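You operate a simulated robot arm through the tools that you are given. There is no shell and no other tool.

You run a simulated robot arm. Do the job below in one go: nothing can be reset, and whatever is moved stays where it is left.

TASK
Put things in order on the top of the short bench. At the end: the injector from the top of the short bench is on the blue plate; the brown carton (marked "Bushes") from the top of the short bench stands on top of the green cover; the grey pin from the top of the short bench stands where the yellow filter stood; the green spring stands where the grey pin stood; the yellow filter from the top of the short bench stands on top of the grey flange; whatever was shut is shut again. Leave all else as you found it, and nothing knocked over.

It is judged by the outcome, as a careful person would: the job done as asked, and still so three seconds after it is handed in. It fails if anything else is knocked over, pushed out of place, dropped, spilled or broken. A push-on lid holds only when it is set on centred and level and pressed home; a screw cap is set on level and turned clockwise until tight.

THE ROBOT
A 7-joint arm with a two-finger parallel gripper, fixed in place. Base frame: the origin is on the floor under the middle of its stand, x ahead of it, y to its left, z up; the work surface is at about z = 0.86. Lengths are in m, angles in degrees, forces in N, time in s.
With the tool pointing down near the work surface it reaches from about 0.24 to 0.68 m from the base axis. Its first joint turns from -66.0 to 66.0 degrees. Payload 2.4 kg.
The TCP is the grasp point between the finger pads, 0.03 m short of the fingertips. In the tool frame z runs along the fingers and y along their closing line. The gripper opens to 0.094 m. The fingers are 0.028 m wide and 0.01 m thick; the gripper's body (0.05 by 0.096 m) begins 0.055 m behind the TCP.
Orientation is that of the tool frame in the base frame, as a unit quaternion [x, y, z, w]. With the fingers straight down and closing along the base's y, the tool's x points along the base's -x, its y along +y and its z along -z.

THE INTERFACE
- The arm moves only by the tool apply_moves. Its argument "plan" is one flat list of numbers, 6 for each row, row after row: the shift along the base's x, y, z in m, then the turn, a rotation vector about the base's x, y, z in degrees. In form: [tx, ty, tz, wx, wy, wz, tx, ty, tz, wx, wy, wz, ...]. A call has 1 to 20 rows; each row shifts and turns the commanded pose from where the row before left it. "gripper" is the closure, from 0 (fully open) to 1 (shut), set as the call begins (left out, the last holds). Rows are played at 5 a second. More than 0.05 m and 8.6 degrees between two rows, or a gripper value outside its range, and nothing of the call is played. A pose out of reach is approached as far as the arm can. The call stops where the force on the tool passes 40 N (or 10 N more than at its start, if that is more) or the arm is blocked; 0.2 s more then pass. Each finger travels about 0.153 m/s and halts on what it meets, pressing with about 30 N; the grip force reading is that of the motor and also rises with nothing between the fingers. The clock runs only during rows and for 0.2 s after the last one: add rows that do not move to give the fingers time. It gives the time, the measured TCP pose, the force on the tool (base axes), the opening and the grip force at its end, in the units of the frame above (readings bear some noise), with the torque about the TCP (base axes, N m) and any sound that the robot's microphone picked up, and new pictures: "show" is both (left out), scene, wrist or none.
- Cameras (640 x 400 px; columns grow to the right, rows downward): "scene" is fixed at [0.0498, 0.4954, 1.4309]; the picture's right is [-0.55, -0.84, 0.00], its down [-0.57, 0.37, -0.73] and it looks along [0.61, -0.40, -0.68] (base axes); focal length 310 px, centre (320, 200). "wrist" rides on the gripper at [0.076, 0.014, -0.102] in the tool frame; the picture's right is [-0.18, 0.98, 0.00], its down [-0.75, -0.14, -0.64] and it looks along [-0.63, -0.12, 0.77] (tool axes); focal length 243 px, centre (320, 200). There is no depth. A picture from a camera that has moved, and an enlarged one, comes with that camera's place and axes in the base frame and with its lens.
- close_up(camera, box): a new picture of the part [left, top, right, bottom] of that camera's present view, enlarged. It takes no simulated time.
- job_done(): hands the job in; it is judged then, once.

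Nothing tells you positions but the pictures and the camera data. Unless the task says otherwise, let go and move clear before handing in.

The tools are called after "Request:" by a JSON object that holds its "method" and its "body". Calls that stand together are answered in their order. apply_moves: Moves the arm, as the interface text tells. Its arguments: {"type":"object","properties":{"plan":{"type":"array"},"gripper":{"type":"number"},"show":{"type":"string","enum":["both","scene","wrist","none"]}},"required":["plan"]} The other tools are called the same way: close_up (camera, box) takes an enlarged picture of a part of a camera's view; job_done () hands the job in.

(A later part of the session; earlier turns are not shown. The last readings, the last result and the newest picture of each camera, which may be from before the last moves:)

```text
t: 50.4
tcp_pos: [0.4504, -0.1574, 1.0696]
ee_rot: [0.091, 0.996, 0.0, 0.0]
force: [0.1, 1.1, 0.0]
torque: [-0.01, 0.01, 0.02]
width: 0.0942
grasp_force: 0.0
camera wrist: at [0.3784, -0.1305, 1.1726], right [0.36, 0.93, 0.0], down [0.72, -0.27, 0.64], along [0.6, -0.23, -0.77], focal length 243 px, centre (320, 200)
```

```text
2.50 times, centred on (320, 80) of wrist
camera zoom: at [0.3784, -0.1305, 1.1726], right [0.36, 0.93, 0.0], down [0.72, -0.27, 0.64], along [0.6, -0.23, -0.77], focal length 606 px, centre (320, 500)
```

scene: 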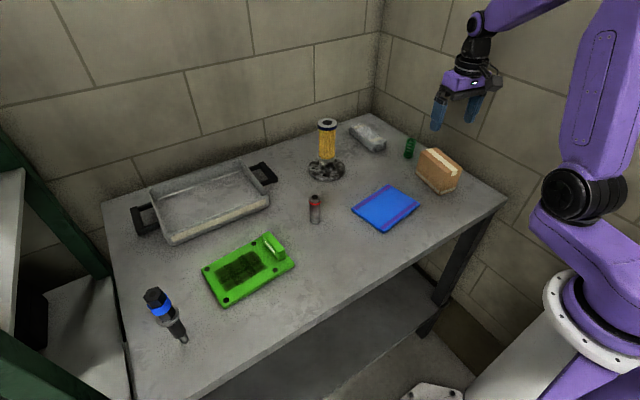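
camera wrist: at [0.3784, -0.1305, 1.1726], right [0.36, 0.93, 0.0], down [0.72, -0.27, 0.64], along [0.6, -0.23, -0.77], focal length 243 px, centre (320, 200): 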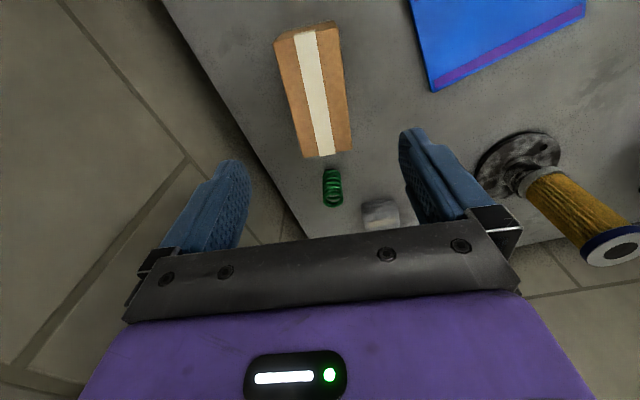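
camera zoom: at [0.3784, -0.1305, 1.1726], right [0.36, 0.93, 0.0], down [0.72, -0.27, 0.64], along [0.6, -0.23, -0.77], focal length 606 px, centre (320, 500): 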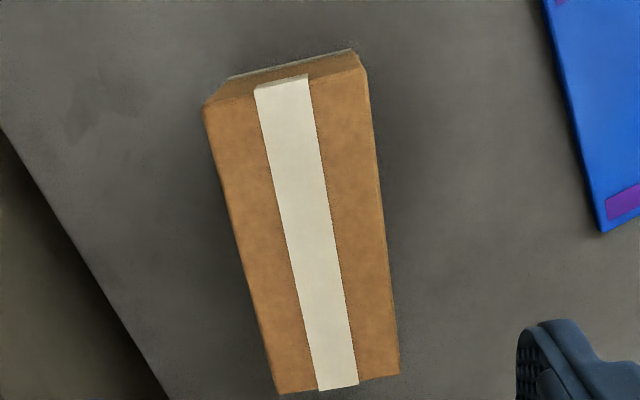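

The carton's top corners give a centre of (0.4485, -0.160), yaw -10.6°, top z ≈ 0.94. I'll correct by 2–3 mm and descend around it.

Request:
{"method": "apply_moves", "body": {"plan": [-0.002, -0.0025, -0.03, 0, 0, 0, 0, 0, -0.04, 0, 0, 0, 0, 0, -0.04, 0, 0, 0, 0, 0, -0.03, 0, 0, 0, 0, 0, -0.019, 0, 0, 0, 0, 0, 0, 0, 0, 0], "gripper": 0}}

Request:
{"method": "close_up", "body": {"camera": "scene", "box": [380, 100, 500, 220]}}

```text
t: 51.8
tcp_pos: [0.4488, -0.1644, 0.9078]
ee_rot: [0.089, 0.996, 0.0, 0.0]
force: [0.1, 0.3, 0.2]
torque: [-0.03, 0.01, 0.0]
width: 0.0938
grasp_force: 0.1
camera wrist: at [0.3759, -0.1362, 1.0104], right [0.36, 0.93, 0.0], down [0.72, -0.27, 0.64], along [0.6, -0.23, -0.77], focal length 243 px, centre (320, 200)
```

scene: 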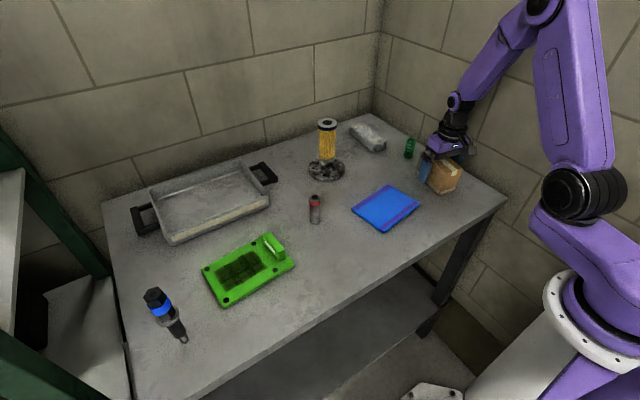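
wrist: 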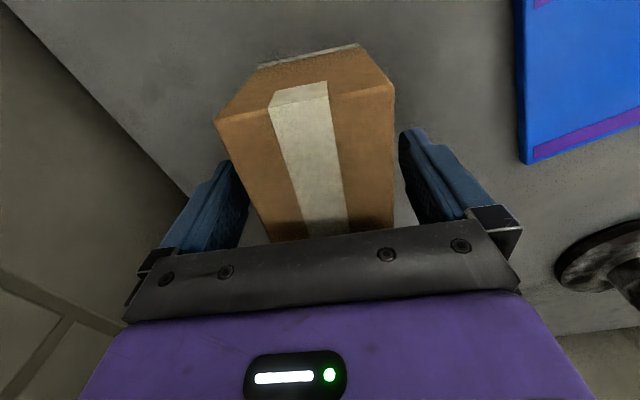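

```text
3.33 times, centred on (440, 160) of scene
camera zoom: at [0.0498, 0.4954, 1.4309], right [-0.55, -0.84, 0.0], down [-0.57, 0.37, -0.73], along [0.61, -0.4, -0.68], focal length 1033 px, centre (-80, 333)
```

zoom: 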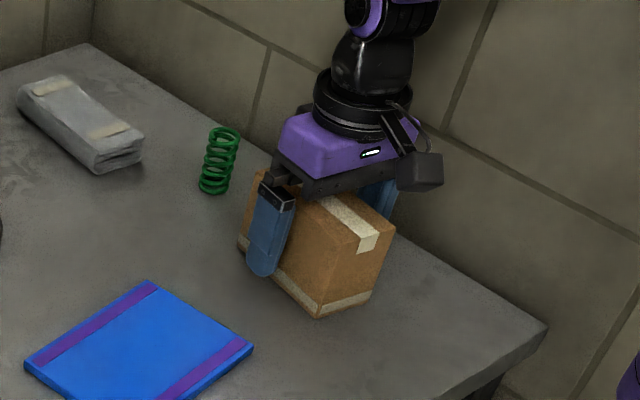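

Request:
{"method": "apply_moves", "body": {"plan": [0, 0, 0, 0, 0, 0, 0, 0, 0, 0, 0, 0, 0, 0, 0, 0, 0, 0, 0, 0, 0, 0, 0, 0], "gripper": 1, "show": "wrist"}}

Request:
{"method": "apply_moves", "body": {"plan": [0, 0, 0.01, 0, 0, 0, 0, 0, 0.02, 0, 0, 0, 0, 0, 0, 0, 0, 0], "gripper": 1}}

Request:
{"method": "close_up", "body": {"camera": "scene", "box": [380, 100, 500, 220]}}

```text
t: 52.8
tcp_pos: [0.4477, -0.1637, 0.9086]
ee_rot: [0.09, 0.996, -0.001, 0.0]
force: [0.7, 0.2, 0.0]
torque: [-0.04, -0.1, 0.01]
width: 0.0593
grasp_force: 30.2
camera wrist: at [0.3758, -0.1363, 1.0107], right [0.36, 0.93, 0.0], down [0.72, -0.27, 0.64], along [0.6, -0.23, -0.77], focal length 243 px, centre (320, 200)
```

wrist: 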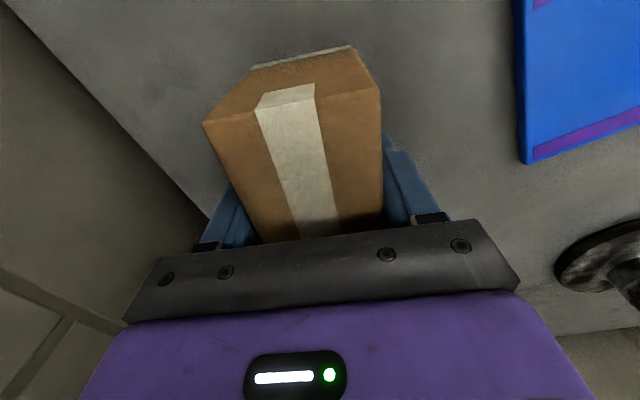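

```text
t: 53.6
tcp_pos: [0.4505, -0.1654, 0.94]
ee_rot: [0.089, 0.996, 0.001, 0.001]
force: [-0.6, -0.3, -1.6]
torque: [0.01, -0.02, -0.01]
width: 0.0593
grasp_force: 30.0
camera wrist: at [0.3771, -0.1373, 1.0409], right [0.36, 0.93, 0.0], down [0.72, -0.27, 0.64], along [0.6, -0.23, -0.77], focal length 243 px, centre (320, 200)
```

scene: 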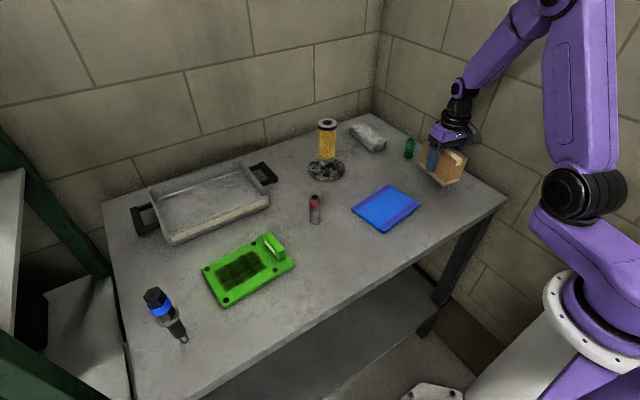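
wrist: 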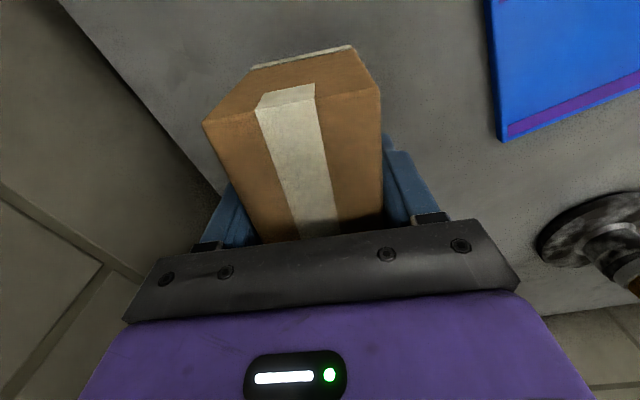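

```text
3.33 times, centred on (440, 160) of scene
camera zoom: at [0.0498, 0.4954, 1.4309], right [-0.55, -0.84, 0.0], down [-0.57, 0.37, -0.73], along [0.61, -0.4, -0.68], focal length 1033 px, centre (-80, 333)
```

zoom: 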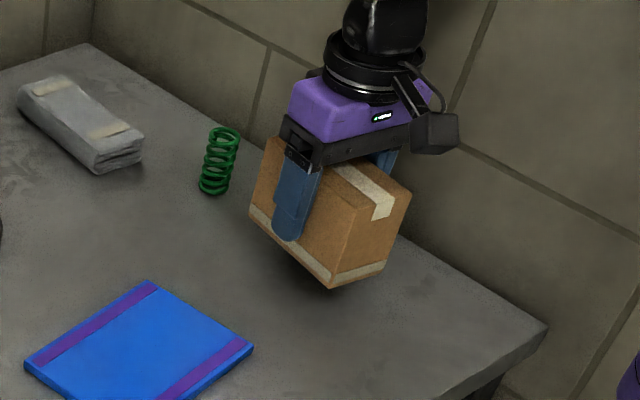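

The carton is held level. I'll lift it to safe height and carry it over the cover, turning +15° to line up with it.

Request:
{"method": "apply_moves", "body": {"plan": [0, 0, 0.04, 0, 0, 0, 0, 0, 0.04, 0, 0, 0, 0, 0, 0.04, 0, 0, 0, 0.001, 0.0453, 0, 0, 0, 1.16, 0.001, 0.0453, 0, 0, 0, 1.16, 0.001, 0.0453, 0, 0, 0, 1.16, 0.001, 0.0453, 0, 0, 0, 1.16, 0.001, 0.0453, 0, 0, 0, 1.16, 0.001, 0.0453, 0, 0, 0, 1.16, 0.001, 0.0453, 0, 0, 0, 1.16, 0.001, 0.0453, 0, 0, 0, 1.16, 0.001, 0.0453, 0, 0, 0, 1.16, 0.001, 0.0453, 0, 0, 0, 1.16, 0.001, 0.0453, 0, 0, 0, 1.16, 0.001, 0.0453, 0, 0, 0, 1.16, 0.001, 0.0453, 0, 0, 0, 1.16, 0, 0, 0, 0, 0, 0, 0, 0, 0, 0, 0, 0], "gripper": 1}}

Request:
{"method": "close_up", "body": {"camera": "scene", "box": [180, 150, 320, 310]}}

```text
t: 57.4
tcp_pos: [0.461, 0.4216, 1.0556]
ee_rot: [-0.042, 0.999, 0.0, 0.001]
force: [0.3, -0.6, -2.7]
torque: [0.01, -0.01, 0.04]
width: 0.0594
grasp_force: 29.8
camera wrist: at [0.3844, 0.4302, 1.1588], right [0.1, 0.99, 0.0], down [0.76, -0.08, 0.64], along [0.64, -0.07, -0.77], focal length 243 px, centre (320, 200)
```

scene: 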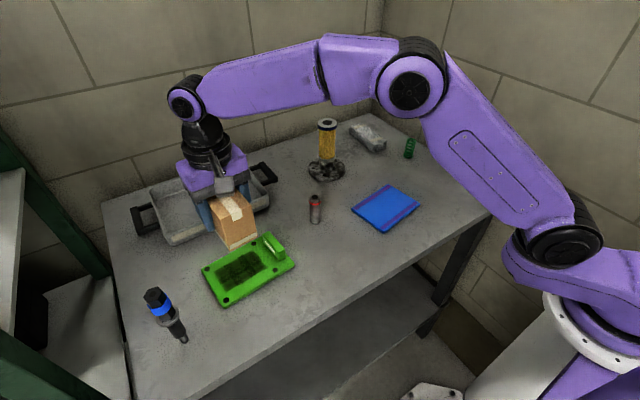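
wrist: 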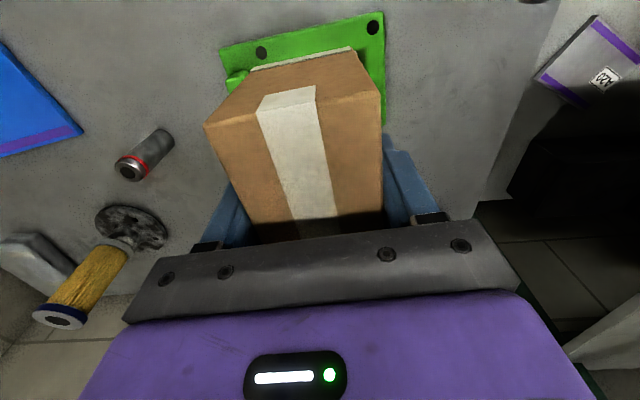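

```text
2.50 times, centred on (250, 230) of scene
camera zoom: at [0.0498, 0.4954, 1.4309], right [-0.55, -0.84, 0.0], down [-0.57, 0.37, -0.73], along [0.61, -0.4, -0.68], focal length 774 px, centre (495, 125)
```

zoom: 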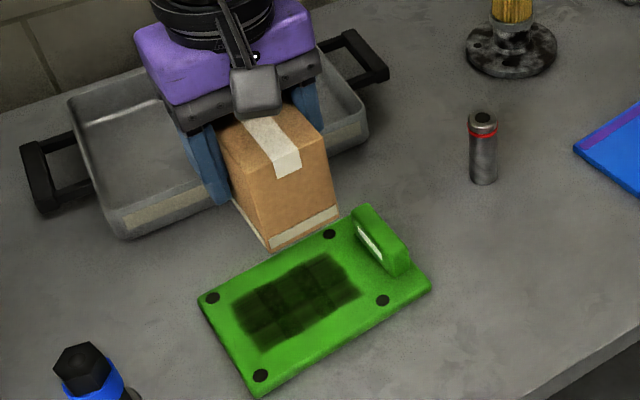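

The carton is over the cover and aligned. I'll lower to roughly 15 mm above the cover and check clearance to the handle and bolts.

Request:
{"method": "apply_moves", "body": {"plan": [0.001, 0.002, -0.04, 0, 0, 0, 0, 0, -0.04, 0, 0, 0, 0, 0, -0.035, 0, 0, 0, 0, 0, 0, 0, 0, 0, 0, 0, 0, 0, 0, 0], "gripper": 1}}

Request:
{"method": "close_up", "body": {"camera": "scene", "box": [180, 200, 320, 320]}}

Request:
{"method": "close_up", "body": {"camera": "wrist", "box": [180, 0, 440, 160]}}

```text
t: 58.6
tcp_pos: [0.462, 0.4231, 0.9439]
ee_rot: [-0.042, 0.999, 0.0, 0.0]
force: [-0.5, -0.5, -3.1]
torque: [0.01, -0.01, -0.02]
width: 0.059
grasp_force: 30.2
camera wrist: at [0.3852, 0.4315, 1.0465], right [0.1, 0.99, 0.0], down [0.76, -0.08, 0.64], along [0.64, -0.07, -0.77], focal length 243 px, centre (320, 200)
```

scene: 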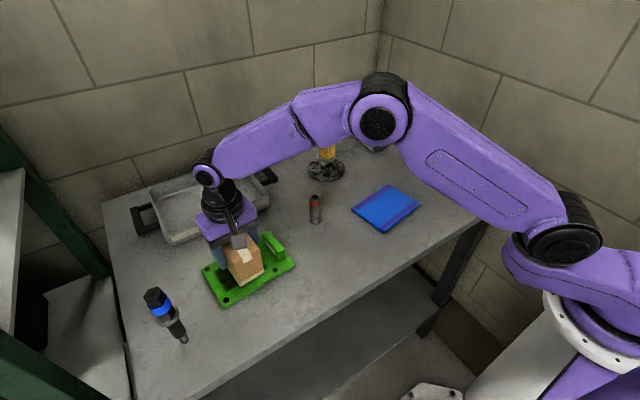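
wrist: 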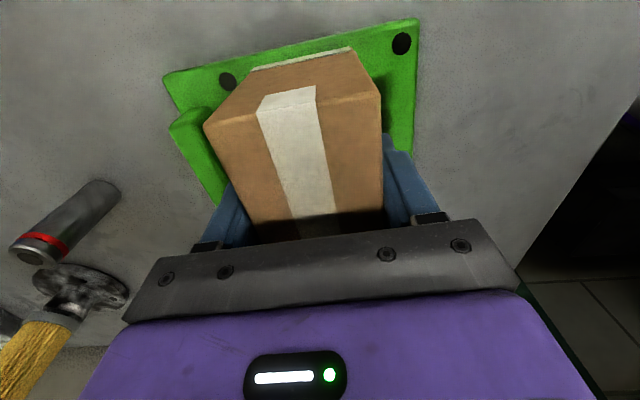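

```text
3.33 times, centred on (250, 260) of scene
camera zoom: at [0.0499, 0.4954, 1.4309], right [-0.55, -0.84, 0.0], down [-0.57, 0.37, -0.73], along [0.61, -0.4, -0.68], focal length 1033 px, centre (553, 0)
```

zoom: 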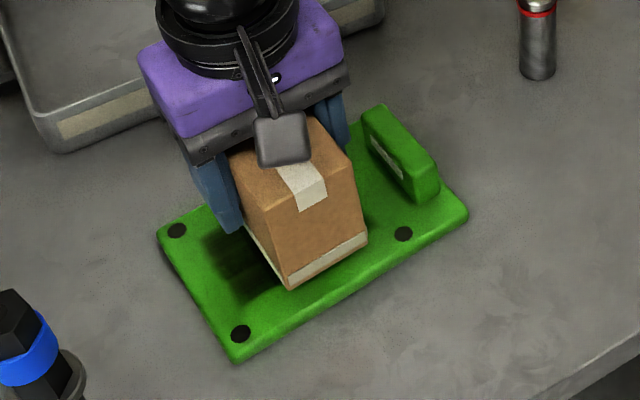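

```text
2.46 times, centred on (310, 80) of wrist
camera zoom: at [0.3852, 0.4315, 1.0465], right [0.1, 0.99, 0.0], down [0.76, -0.08, 0.64], along [0.64, -0.07, -0.77], focal length 597 px, centre (345, 495)
```

zoom: 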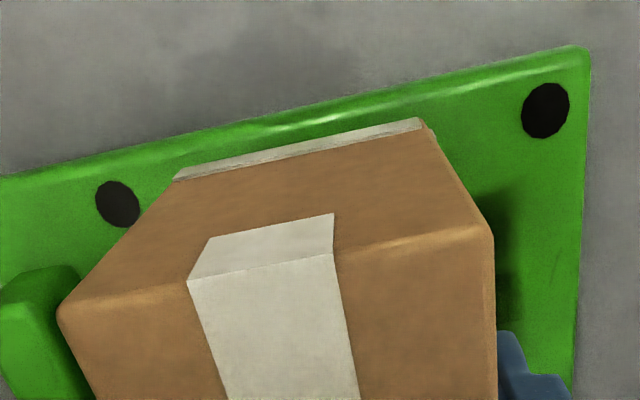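

The carton is clear of the handle and bolts. I'll shift 4 mm away from the handle and lower to contact in small steps.

Request:
{"method": "apply_moves", "body": {"plan": [-0.002, 0.004, -0.006, 0, 0, 0, 0, 0, -0.006, 0, 0, 0, 0, 0, -0.005, 0, 0, 0, 0, 0, 0, 0, 0, 0], "gripper": 1, "show": "none"}}

Request:
{"method": "apply_moves", "body": {"plan": [0, 0, -0.002, 0, 0, 0, 0, 0, 0, 0, 0, 0], "gripper": 1, "show": "none"}}

Request:
{"method": "close_up", "body": {"camera": "scene", "box": [180, 200, 320, 320]}}

```text
t: 59.6
tcp_pos: [0.4599, 0.4294, 0.9256]
ee_rot: [-0.042, 0.999, 0.0, 0.0]
force: [-0.6, -0.6, -3.3]
torque: [-0.02, 0.01, 0.01]
width: 0.0593
grasp_force: 30.1
```

```text
t: 60.2
tcp_pos: [0.461, 0.4292, 0.9256]
ee_rot: [-0.042, 0.999, 0.0, 0.0]
force: [-0.2, 0.3, -2.9]
torque: [0.01, -0.03, 0.0]
width: 0.0592
grasp_force: 30.1
```

```text
3.33 times, centred on (250, 260) of scene
camera zoom: at [0.0499, 0.4954, 1.4309], right [-0.55, -0.84, 0.0], down [-0.57, 0.37, -0.73], along [0.61, -0.4, -0.68], focal length 1033 px, centre (553, 0)
```

zoom: 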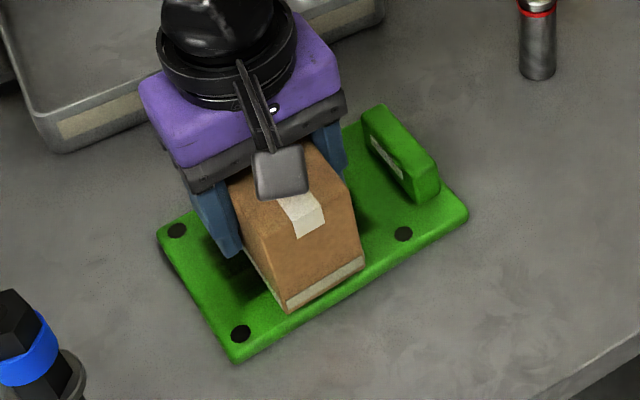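

Request:
{"method": "apply_moves", "body": {"plan": [0, 0, -0.002, 0, 0, 0, 0, 0, 0, 0, 0, 0], "gripper": 1, "show": "none"}}

Request:
{"method": "apply_moves", "body": {"plan": [0, 0, -0.001, 0, 0, 0, 0, 0, 0, 0, 0, 0], "gripper": 1, "show": "none"}}

Request:
{"method": "apply_moves", "body": {"plan": [0, 0, -0.001, 0, 0, 0, 0, 0, 0, 0, 0, 0], "gripper": 1, "show": "none"}}

```text
t: 60.8
tcp_pos: [0.4614, 0.4291, 0.9226]
ee_rot: [-0.042, 0.999, 0.0, 0.0]
force: [-0.6, 0.0, -1.2]
torque: [0.0, -0.01, 0.01]
width: 0.0594
grasp_force: 30.2
```

```text
t: 61.4
tcp_pos: [0.4609, 0.4305, 0.9228]
ee_rot: [-0.041, 0.999, 0.0, -0.001]
force: [-0.1, 0.2, -1.4]
torque: [0.01, -0.01, -0.02]
width: 0.0587
grasp_force: 30.2
```

```text
t: 62.0
tcp_pos: [0.4598, 0.4306, 0.9204]
ee_rot: [-0.042, 0.999, 0.001, 0.0]
force: [0.1, -0.5, -3.1]
torque: [0.0, -0.01, 0.02]
width: 0.0592
grasp_force: 29.0
```

Request:
{"method": "apply_moves", "body": {"plan": [0, 0, -0.001, 0, 0, 0, 0, 0, 0, 0, 0, 0], "gripper": 1, "show": "none"}}

Request:
{"method": "apply_moves", "body": {"plan": [0, 0, -0.001, 0, 0, 0, 0, 0, 0, 0, 0, 0], "gripper": 1, "show": "none"}}

Request:
{"method": "close_up", "body": {"camera": "scene", "box": [200, 220, 300, 310]}}

```text
t: 62.6
tcp_pos: [0.4609, 0.4313, 0.9213]
ee_rot: [-0.041, 0.999, 0.001, 0.0]
force: [0.2, 0.0, -1.7]
torque: [-0.02, -0.07, 0.03]
width: 0.0592
grasp_force: 29.9
```

```text
t: 63.2
tcp_pos: [0.4609, 0.431, 0.9205]
ee_rot: [-0.042, 0.999, 0.001, -0.001]
force: [-5.4, -2.3, 10.2]
torque: [-0.3, 0.06, -0.04]
width: 0.0592
grasp_force: 29.9
```

```text
4.44 times, centred on (250, 265) of scene
camera zoom: at [0.0495, 0.4952, 1.431], right [-0.55, -0.84, 0.0], down [-0.57, 0.37, -0.73], along [0.61, -0.4, -0.68], focal length 1377 px, centre (631, -89)
```

zoom: 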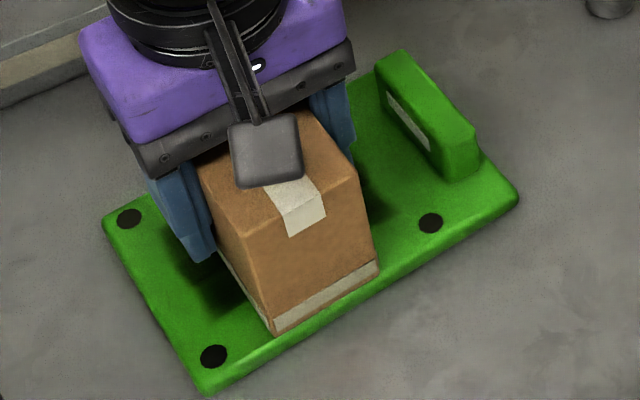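

Contact with the cover. The carton sits a few millimetres toward the near edge, so I'll lift slightly, shift +3 mm in x and set down again.

Request:
{"method": "apply_moves", "body": {"plan": [0, 0, 0.005, 0, 0, 0, 0.0035, 0, 0, 0, 0, 0, 0, 0, -0.004, 0, 0, 0, 0, 0, 0, 0, 0, 0], "gripper": 1, "show": "none"}}

Request:
{"method": "apply_moves", "body": {"plan": [0, 0, -0.001, 0, 0, 0, 0, 0, 0, 0, 0, 0], "gripper": 1, "show": "none"}}

Request:
{"method": "close_up", "body": {"camera": "scene", "box": [200, 220, 300, 310]}}

```text
t: 64.2
tcp_pos: [0.4647, 0.4302, 0.9203]
ee_rot: [-0.042, 0.999, 0.0, 0.0]
force: [0.0, -0.7, -0.5]
torque: [0.01, -0.11, -0.05]
width: 0.0593
grasp_force: 30.7
```

```text
t: 64.8
tcp_pos: [0.4643, 0.43, 0.9197]
ee_rot: [-0.042, 0.999, 0.001, 0.0]
force: [-0.2, 2.1, 9.8]
torque: [-0.26, 0.54, -0.11]
width: 0.0594
grasp_force: 29.6
```

```text
4.44 times, centred on (250, 265) of scene
camera zoom: at [0.0497, 0.4953, 1.4309], right [-0.55, -0.84, 0.0], down [-0.57, 0.37, -0.73], along [0.61, -0.4, -0.68], focal length 1377 px, centre (631, -89)
```

zoom: 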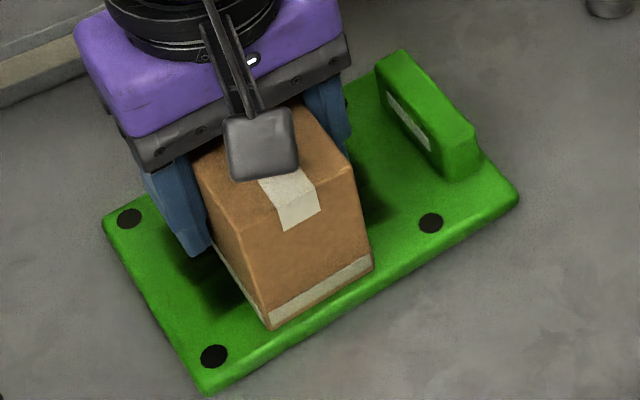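

The carton is set down and well centred on the cover. Releasing with a modest opening to stay clear of the handle.

Request:
{"method": "apply_moves", "body": {"plan": [0, 0, 0.0005, 0, 0, 0], "gripper": 1, "show": "none"}}

Request:
{"method": "apply_moves", "body": {"plan": [0, 0, 0, 0, 0, 0, 0, 0, 0, 0, 0, 0, 0, 0, 0, 0, 0, 0], "gripper": 0.16}}

Request:
{"method": "close_up", "body": {"camera": "scene", "box": [200, 220, 300, 310]}}

```text
t: 65.2
tcp_pos: [0.4653, 0.4298, 0.9203]
ee_rot: [-0.041, 0.999, 0.002, 0.001]
force: [0.7, 4.2, 8.9]
torque: [-0.12, 0.23, -0.04]
width: 0.0593
grasp_force: 29.9
```

```text
t: 66.0
tcp_pos: [0.4653, 0.4304, 0.9189]
ee_rot: [-0.041, 0.999, 0.0, 0.001]
force: [-0.8, -0.1, 0.1]
torque: [0.03, 0.0, 0.01]
width: 0.079
grasp_force: 0.2
camera wrist: at [0.3874, 0.438, 1.0219], right [0.1, 0.99, 0.0], down [0.76, -0.08, 0.64], along [0.64, -0.07, -0.77], focal length 243 px, centre (320, 200)
```

scene: 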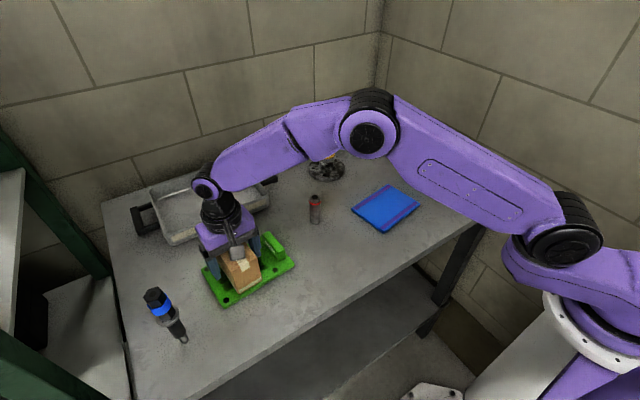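
wrist: 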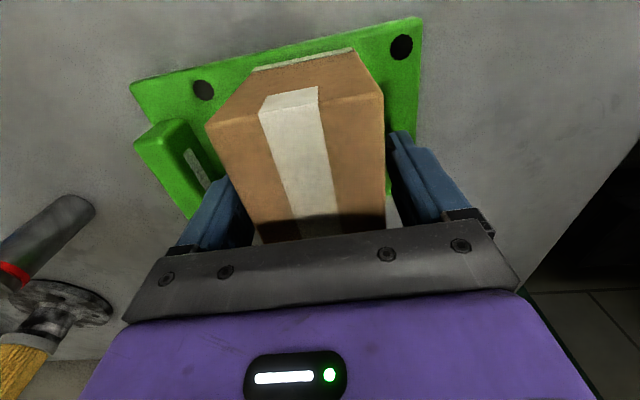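

```text
4.44 times, centred on (250, 265) of scene
camera zoom: at [0.0498, 0.4954, 1.4309], right [-0.55, -0.84, 0.0], down [-0.57, 0.37, -0.73], along [0.61, -0.4, -0.68], focal length 1377 px, centre (631, -89)
```

zoom: 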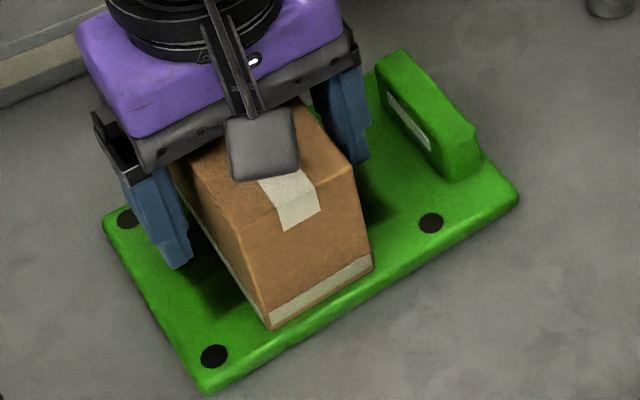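

The carton stands on the green cover and is released. I'll rise straight up, then swing toward the injector with the gripper yawed about +51° so the fingers will close tangentially, and look at it from a safe height.

Request:
{"method": "apply_moves", "body": {"plan": [0, 0, 0.02, 0, 0, 0, 0, 0, 0.045, 0, 0, 0, 0, 0, 0.045, 0, 0, 0, 0, 0, 0.045, 0, 0, 0, 0, 0, 0.03, 0, 0, 0, -0.016, 0.008, 0, 0, 0, 7.3, -0.019, 0.0095, 0, 0, 0, 7.3, -0.019, 0.0095, 0, 0, 0, 7.3, -0.019, 0.0095, 0, 0, 0, 7.3, -0.019, 0.0095, 0, 0, 0, 7.3, -0.019, 0.0095, 0, 0, 0, 7.3, -0.019, 0.0095, 0, 0, 0, 7.2, 0, 0, 0, 0, 0, 0, 0, 0, 0, 0, 0, 0], "gripper": 0}}

Request:
{"method": "close_up", "body": {"camera": "scene", "box": [130, 270, 210, 350]}}

Request:
{"method": "close_up", "body": {"camera": "scene", "box": [190, 200, 330, 320]}}

Request:
{"method": "close_up", "body": {"camera": "wrist", "box": [220, 0, 420, 200]}}

```text
t: 69.0
tcp_pos: [0.333, 0.4921, 1.1047]
ee_rot: [-0.468, 0.884, 0.0, 0.0]
force: [0.3, -0.7, -0.2]
torque: [0.0, -0.01, -0.01]
width: 0.0939
grasp_force: 0.0
camera wrist: at [0.2783, 0.4384, 1.2079], right [-0.71, 0.7, 0.0], down [0.54, 0.54, 0.64], along [0.45, 0.46, -0.77], focal length 243 px, centre (320, 200)
```

scene: 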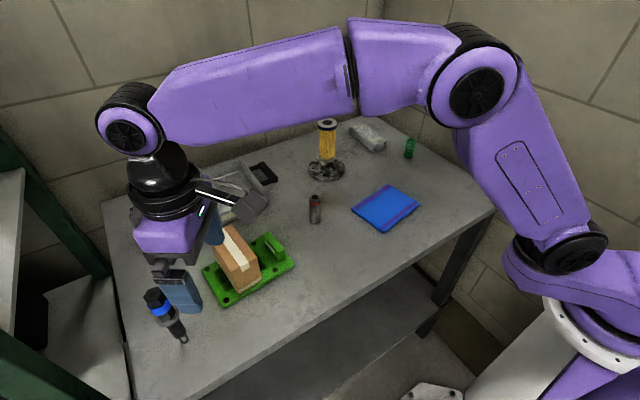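
wrist: 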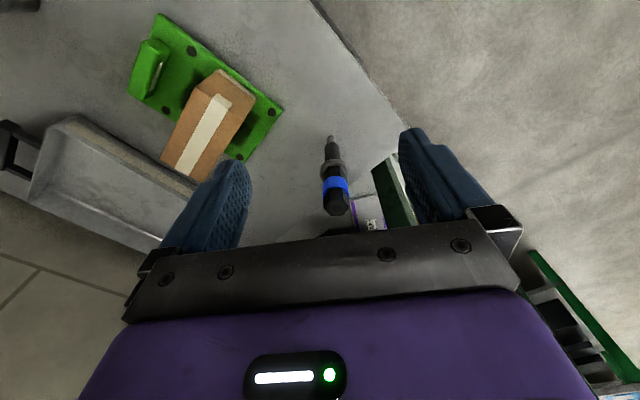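

```text
5.00 times, centred on (170, 310) of scene
camera zoom: at [0.0498, 0.4954, 1.4309], right [-0.55, -0.84, 0.0], down [-0.57, 0.37, -0.73], along [0.61, -0.4, -0.68], focal length 1549 px, centre (1070, -350)
```

zoom: 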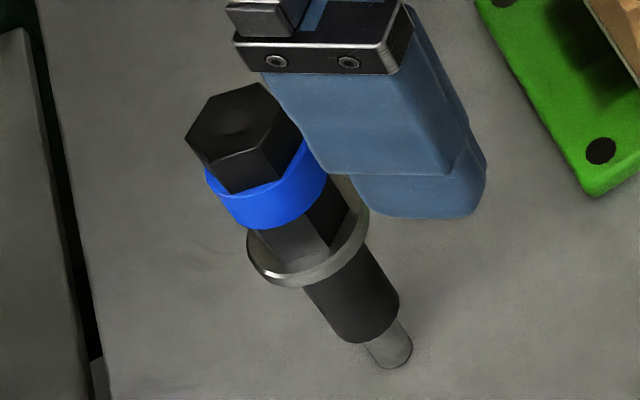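

```text
3.33 times, centred on (260, 260) of scene
camera zoom: at [0.0498, 0.4954, 1.4309], right [-0.55, -0.84, 0.0], down [-0.57, 0.37, -0.73], along [0.61, -0.4, -0.68], focal length 1033 px, centre (520, 0)
```

zoom: 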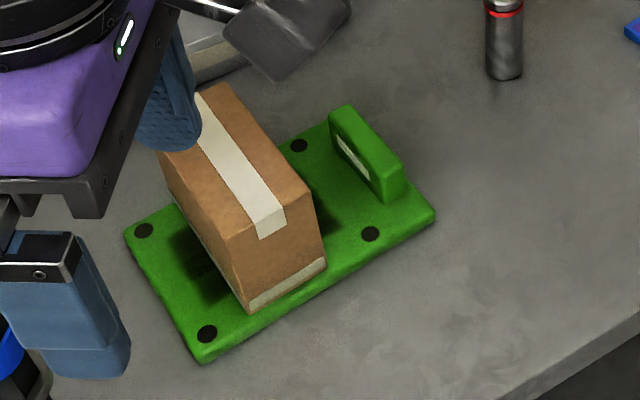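

```text
2.00 times, centred on (320, 100) of wrist
camera zoom: at [0.2783, 0.4384, 1.2079], right [-0.71, 0.7, 0.0], down [0.54, 0.54, 0.64], along [0.45, 0.46, -0.77], focal length 485 px, centre (320, 400)
```

zoom: 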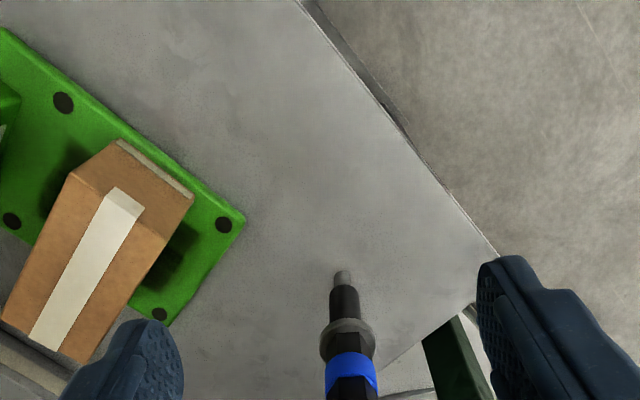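

The carton sits squarely on the cover. The injector's axis is at about (0.381, 0.569), r ≈ 0.685, just at the reach limit, so I'll tilt the fingers 8° outward about their closing line and move over it while staying above its top (z ≈ 1.025).

Request:
{"method": "apply_moves", "body": {"plan": [0, 0, 0, 6.6, -4.5, 0, 0.012, 0.019, 0, 0, 0, 0, 0.012, 0.019, 0, 0, 0, 0, 0.012, 0.019, 0, 0, 0, 0, 0.012, 0.02, -0.01, 0, 0, 0, 0, 0, 0, 0, 0, 0], "gripper": 0}}

Request:
{"method": "close_up", "body": {"camera": "scene", "box": [100, 200, 240, 350]}}

Request:
{"method": "close_up", "body": {"camera": "wrist", "box": [220, 30, 420, 200]}}

```text
t: 70.4
tcp_pos: [0.3823, 0.5729, 1.0945]
ee_rot: [-0.466, 0.882, 0.033, 0.062]
force: [0.5, -0.5, 0.2]
torque: [-0.02, 0.02, 0.03]
width: 0.0939
grasp_force: 0.1
camera wrist: at [0.3199, 0.5063, 1.1855], right [-0.71, 0.7, 0.03], down [0.49, 0.46, 0.74], along [0.51, 0.54, -0.67], focal length 243 px, centre (320, 200)
```

scene: 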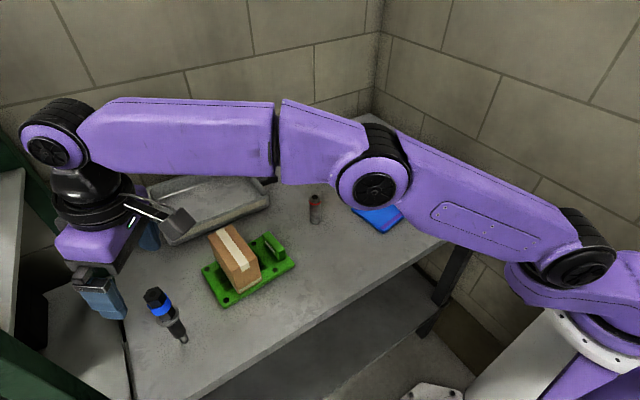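
wrist: 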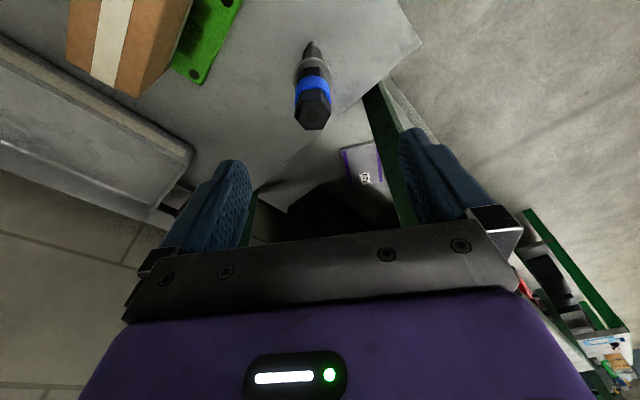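

```text
2.67 times, centred on (170, 275) of scene
camera zoom: at [0.0498, 0.4954, 1.4309], right [-0.55, -0.84, 0.0], down [-0.57, 0.37, -0.73], along [0.61, -0.4, -0.68], focal length 826 px, centre (720, 0)
```

zoom: 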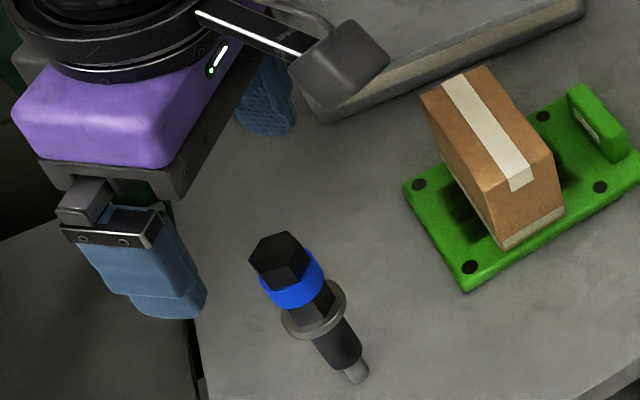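

```text
2.35 times, centred on (320, 115) of wrist
camera zoom: at [0.3199, 0.5063, 1.1855], right [-0.71, 0.7, 0.03], down [0.49, 0.46, 0.74], along [0.51, 0.54, -0.67], focal length 571 px, centre (320, 400)
```

zoom: 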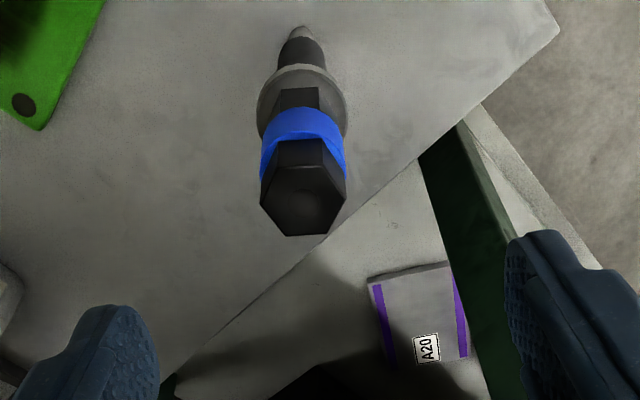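

The injector's axis is at about (0.3805, 0.568), with its blue collar around z 0.99–1.01. I'll correct a few millimetres and descend so the pads straddle the collar just above the washer.

Request:
{"method": "apply_moves", "body": {"plan": [-0.002, -0.005, -0.015, 0, 0, 0, 0, 0, -0.025, 0, 0, 0, 0, 0, -0.025, 0, 0, 0, 0, 0, -0.02, 0, 0, 0, 0, 0, 0, 0, 0, 0], "gripper": 0}}

Request:
{"method": "close_up", "body": {"camera": "scene", "box": [100, 220, 220, 350]}}

Request:
{"method": "close_up", "body": {"camera": "wrist", "box": [220, 50, 420, 250]}}

```text
t: 71.6
tcp_pos: [0.3797, 0.565, 1.0105]
ee_rot: [-0.467, 0.882, 0.032, 0.061]
force: [0.1, -0.4, 0.3]
torque: [0.02, -0.02, -0.02]
width: 0.0941
grasp_force: 0.1
camera wrist: at [0.3178, 0.4997, 1.1008], right [-0.71, 0.7, 0.03], down [0.49, 0.46, 0.74], along [0.51, 0.54, -0.67], focal length 243 px, centre (320, 200)
```

scene: 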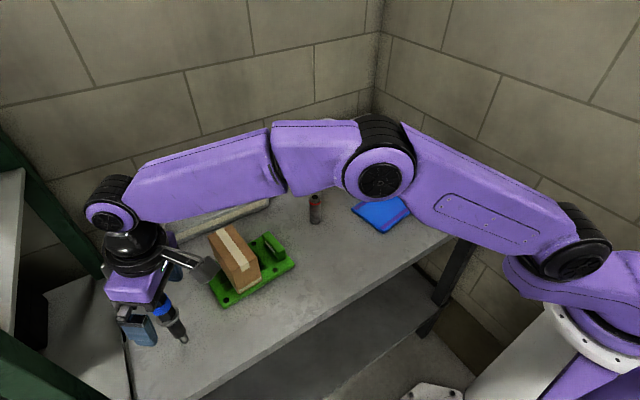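
wrist: 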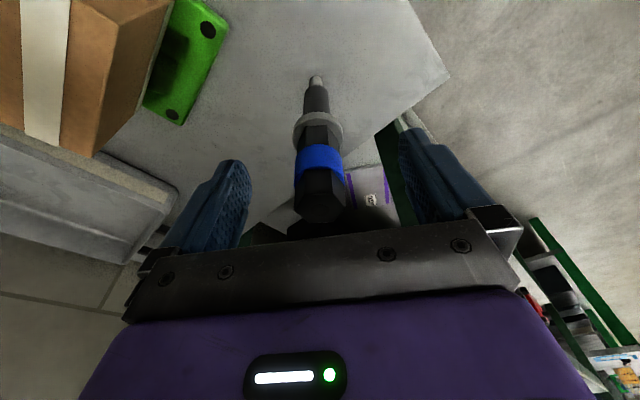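

```text
3.08 times, centred on (160, 285) of scene
camera zoom: at [0.0498, 0.4954, 1.4309], right [-0.55, -0.84, 0.0], down [-0.57, 0.37, -0.73], along [0.61, -0.4, -0.68], focal length 953 px, centre (812, -62)
```

zoom: 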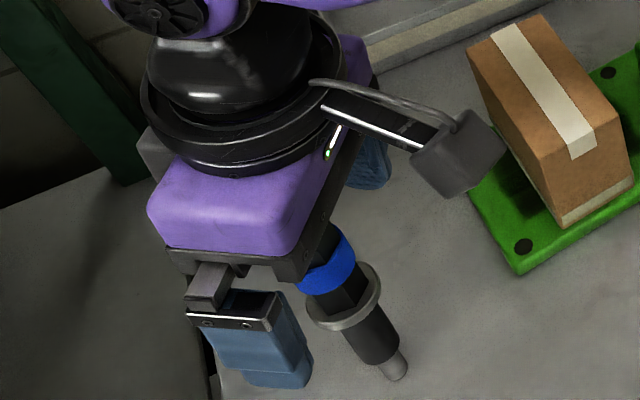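

```text
2.00 times, centred on (320, 150) of wrist
camera zoom: at [0.3178, 0.4997, 1.1008], right [-0.71, 0.7, 0.03], down [0.49, 0.46, 0.74], along [0.51, 0.54, -0.67], focal length 485 px, centre (320, 300)
```

zoom: 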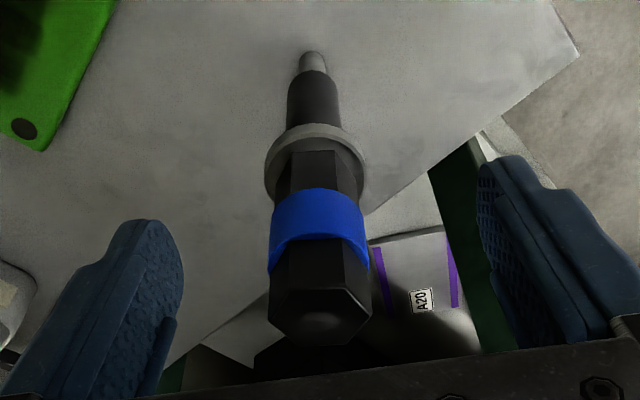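

Tangential alignment is good (injector centred at u = 320). I'll lower 9 mm more so the pads centre on the collar, then close.

Request:
{"method": "apply_moves", "body": {"plan": [0.001, 0.0017, -0.005, 0, 0, 0, 0, 0, -0.0045, 0, 0, 0, 0, 0, 0, 0, 0, 0], "gripper": 0, "show": "none"}}

Request:
{"method": "apply_moves", "body": {"plan": [0, 0, 0, 0, 0, 0, 0, 0, 0, 0, 0, 0], "gripper": 0.45}}

Request:
{"method": "close_up", "body": {"camera": "wrist", "box": [220, 50, 420, 250]}}

Request:
{"method": "close_up", "body": {"camera": "scene", "box": [100, 220, 220, 350]}}

```text
t: 72.4
tcp_pos: [0.3819, 0.5687, 1.0011]
ee_rot: [-0.467, 0.881, 0.033, 0.061]
force: [-0.4, 0.4, 0.6]
torque: [0.02, 0.0, -0.01]
width: 0.0941
grasp_force: 0.1
```

```text
t: 73.0
tcp_pos: [0.3826, 0.5681, 1.0006]
ee_rot: [-0.467, 0.882, 0.032, 0.061]
force: [0.2, -0.3, -0.4]
torque: [0.0, 0.01, 0.01]
width: 0.0518
grasp_force: 0.1
camera wrist: at [0.3189, 0.5022, 1.0914], right [-0.71, 0.7, 0.03], down [0.49, 0.46, 0.74], along [0.51, 0.54, -0.67], focal length 243 px, centre (320, 200)
```

scene: 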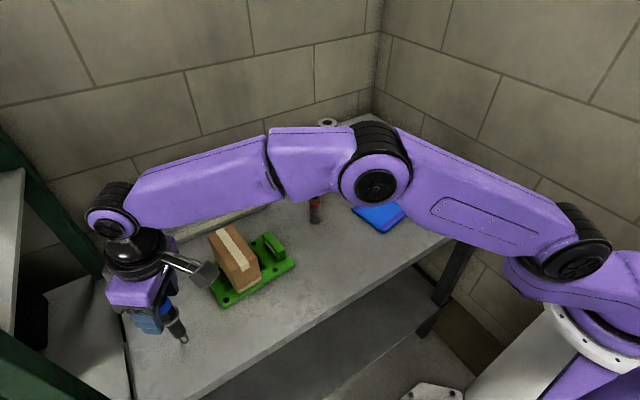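
wrist: 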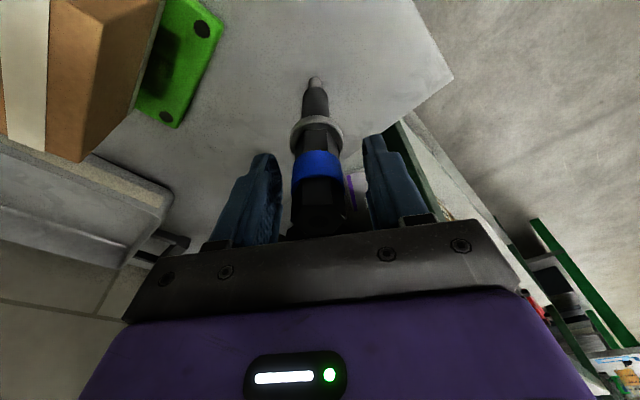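

```text
2.00 times, centred on (320, 150) of wrist
camera zoom: at [0.3189, 0.5022, 1.0914], right [-0.71, 0.7, 0.03], down [0.49, 0.46, 0.74], along [0.51, 0.54, -0.67], focal length 485 px, centre (320, 300)
```

zoom: 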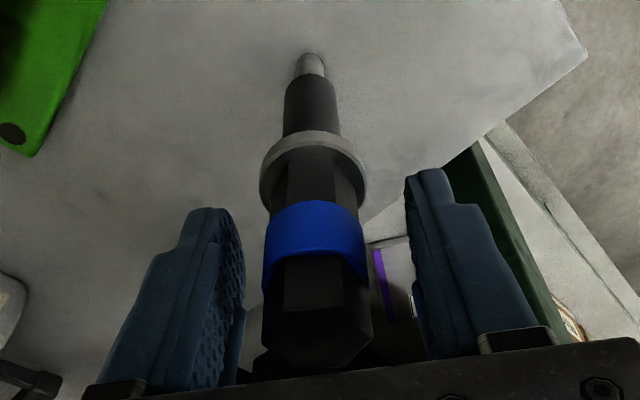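

```text
3.08 times, centred on (160, 285) of scene
camera zoom: at [0.0498, 0.4954, 1.4309], right [-0.55, -0.84, 0.0], down [-0.57, 0.37, -0.73], along [0.61, -0.4, -0.68], focal length 953 px, centre (812, -62)
```

zoom: 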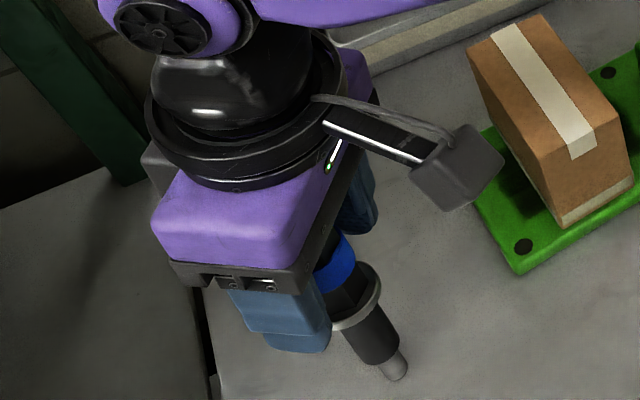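

The injector is about 1 mm off-centre between the fingers. I'll correct that and close in stages.

Request:
{"method": "apply_moves", "body": {"plan": [0.0009, -0.0008, 0, 0, 0, 0, 0, 0, 0, 0, 0, 0], "gripper": 0.45, "show": "none"}}

Request:
{"method": "apply_moves", "body": {"plan": [0, 0, 0, 0, 0, 0, 0, 0, 0, 0, 0, 0], "gripper": 0.57, "show": "wrist"}}

Request:
{"method": "close_up", "body": {"camera": "wrist", "box": [220, 50, 420, 250]}}

```text
t: 73.6
tcp_pos: [0.3829, 0.5679, 1.0001]
ee_rot: [-0.467, 0.882, 0.033, 0.061]
force: [-0.8, 0.0, 0.5]
torque: [0.0, 0.02, 0.01]
width: 0.0516
grasp_force: 0.1
```

```text
t: 74.2
tcp_pos: [0.3828, 0.5678, 0.9998]
ee_rot: [-0.467, 0.882, 0.033, 0.061]
force: [0.0, 0.0, -0.5]
torque: [0.0, -0.01, 0.02]
width: 0.0406
grasp_force: 0.2
camera wrist: at [0.3201, 0.5019, 1.0913], right [-0.71, 0.7, 0.03], down [0.49, 0.46, 0.74], along [0.51, 0.54, -0.67], focal length 243 px, centre (320, 200)
```

wrist: 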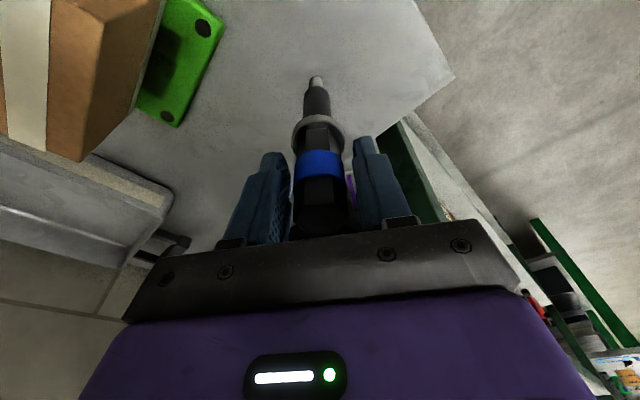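

```text
2.00 times, centred on (320, 150) of wrist
camera zoom: at [0.3201, 0.5019, 1.0913], right [-0.71, 0.7, 0.03], down [0.49, 0.46, 0.74], along [0.51, 0.54, -0.67], focal length 485 px, centre (320, 300)
```

zoom: 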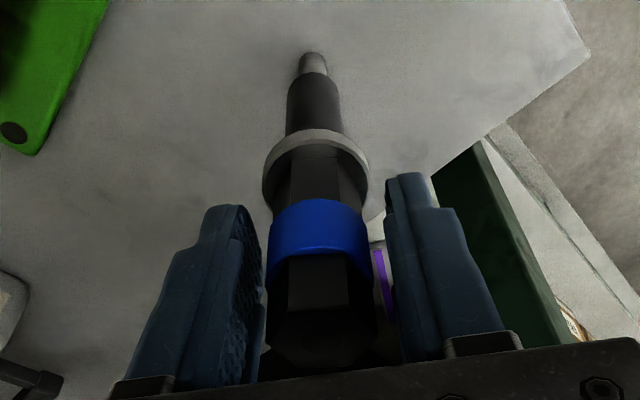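

Request:
{"method": "apply_moves", "body": {"plan": [0, 0, 0, 0, 0, 0, 0, 0, 0, 0, 0, 0, 0, 0, 0, 0, 0, 0], "gripper": 1, "show": "wrist"}}

Request:
{"method": "close_up", "body": {"camera": "wrist", "box": [220, 50, 420, 250]}}

Request:
{"method": "close_up", "body": {"camera": "scene", "box": [100, 220, 220, 350]}}

```text
t: 75.0
tcp_pos: [0.3834, 0.5682, 1.0005]
ee_rot: [-0.467, 0.882, 0.033, 0.061]
force: [1.3, -0.3, 1.8]
torque: [-0.13, -0.11, 0.02]
width: 0.0271
grasp_force: 29.5
camera wrist: at [0.3203, 0.5017, 1.0914], right [-0.71, 0.7, 0.03], down [0.49, 0.46, 0.74], along [0.51, 0.54, -0.67], focal length 243 px, centre (320, 200)
```

wrist: 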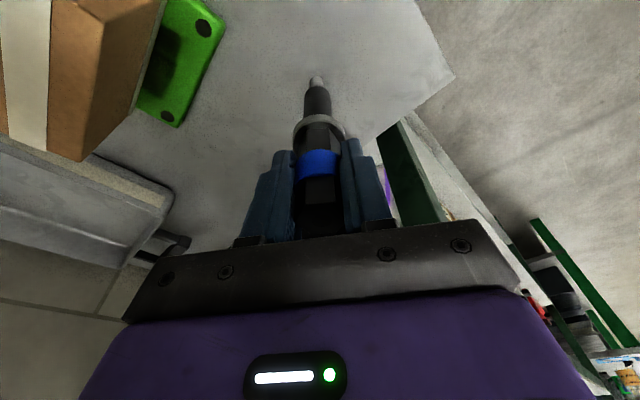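

```text
2.00 times, centred on (320, 150) of wrist
camera zoom: at [0.3203, 0.5017, 1.0914], right [-0.71, 0.7, 0.03], down [0.49, 0.46, 0.74], along [0.51, 0.54, -0.67], focal length 485 px, centre (320, 300)
```

zoom: 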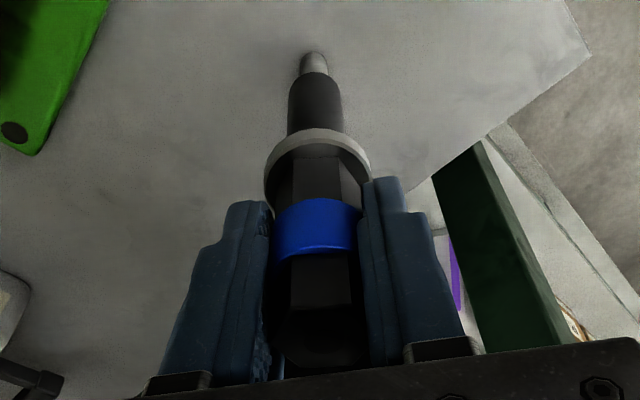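

```text
3.08 times, centred on (160, 285) of scene
camera zoom: at [0.0498, 0.4954, 1.4309], right [-0.55, -0.84, 0.0], down [-0.57, 0.37, -0.73], along [0.61, -0.4, -0.68], focal length 953 px, centre (812, -62)
```

zoom: 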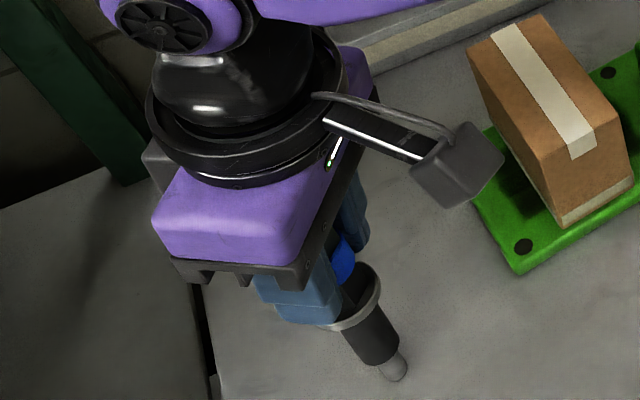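

Gripped at 27 mm with its foot about 140 mm below the TCP. I'll lift straight up and check that it hangs vertical.

Request:
{"method": "apply_moves", "body": {"plan": [0, 0, 0.01, 0, 0, 0, 0, 0, 0.025, 0, 0, 0, 0, 0, 0.03, 0, 0, 0, 0, 0, 0.025, 0, 0, 0, 0, 0, 0, 0, 0, 0], "gripper": 1}}

Request:
{"method": "close_up", "body": {"camera": "wrist", "box": [220, 50, 420, 250]}}

Request:
{"method": "close_up", "body": {"camera": "scene", "box": [80, 180, 220, 340]}}

```text
t: 76.2
tcp_pos: [0.383, 0.5679, 1.0907]
ee_rot: [-0.467, 0.881, 0.032, 0.062]
force: [0.1, -0.1, -2.6]
torque: [0.0, 0.02, 0.0]
width: 0.0271
grasp_force: 29.9
camera wrist: at [0.3206, 0.5023, 1.1819], right [-0.71, 0.7, 0.03], down [0.49, 0.46, 0.74], along [0.51, 0.54, -0.67], focal length 243 px, centre (320, 200)
```

scene: 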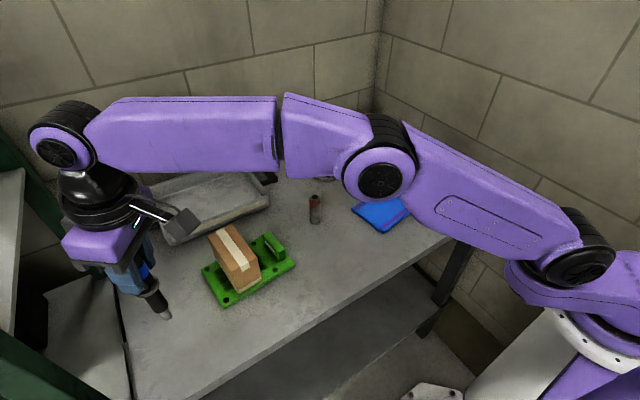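
wrist: 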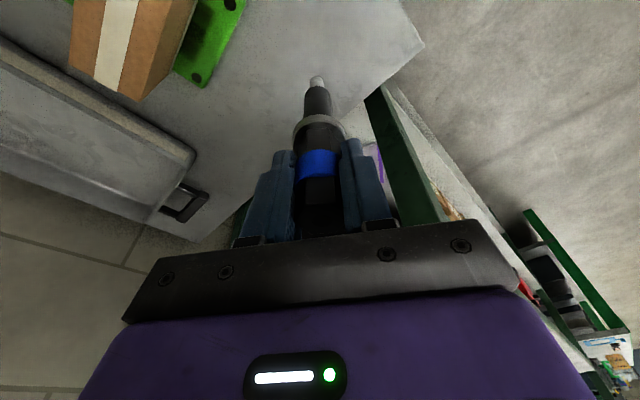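

```text
2.00 times, centred on (320, 150) of wrist
camera zoom: at [0.3206, 0.5023, 1.1819], right [-0.71, 0.7, 0.03], down [0.49, 0.46, 0.74], along [0.51, 0.54, -0.67], focal length 485 px, centre (320, 300)
```

zoom: 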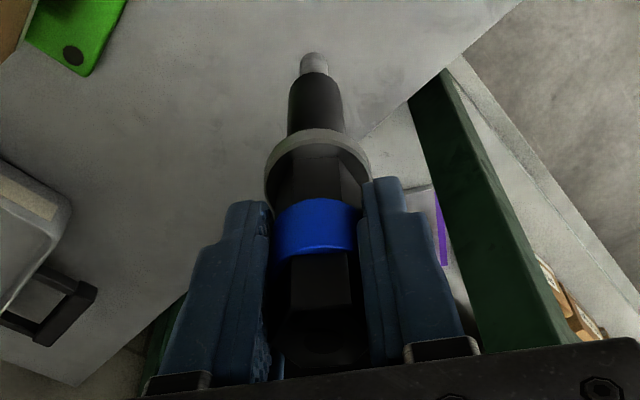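

```text
2.50 times, centred on (150, 260) of scene
camera zoom: at [0.0498, 0.4954, 1.4309], right [-0.55, -0.84, 0.0], down [-0.57, 0.37, -0.73], along [0.61, -0.4, -0.68], focal length 774 px, centre (745, 50)
```

zoom: 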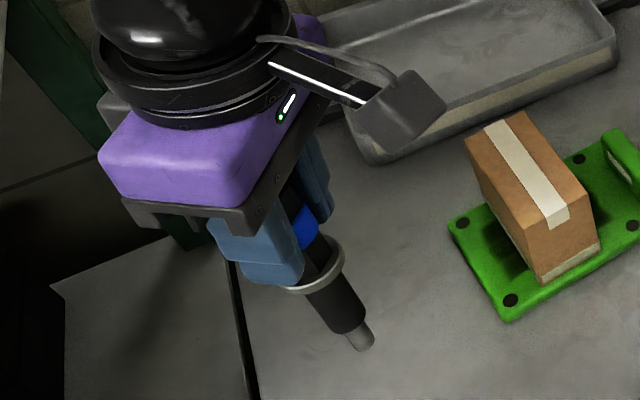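

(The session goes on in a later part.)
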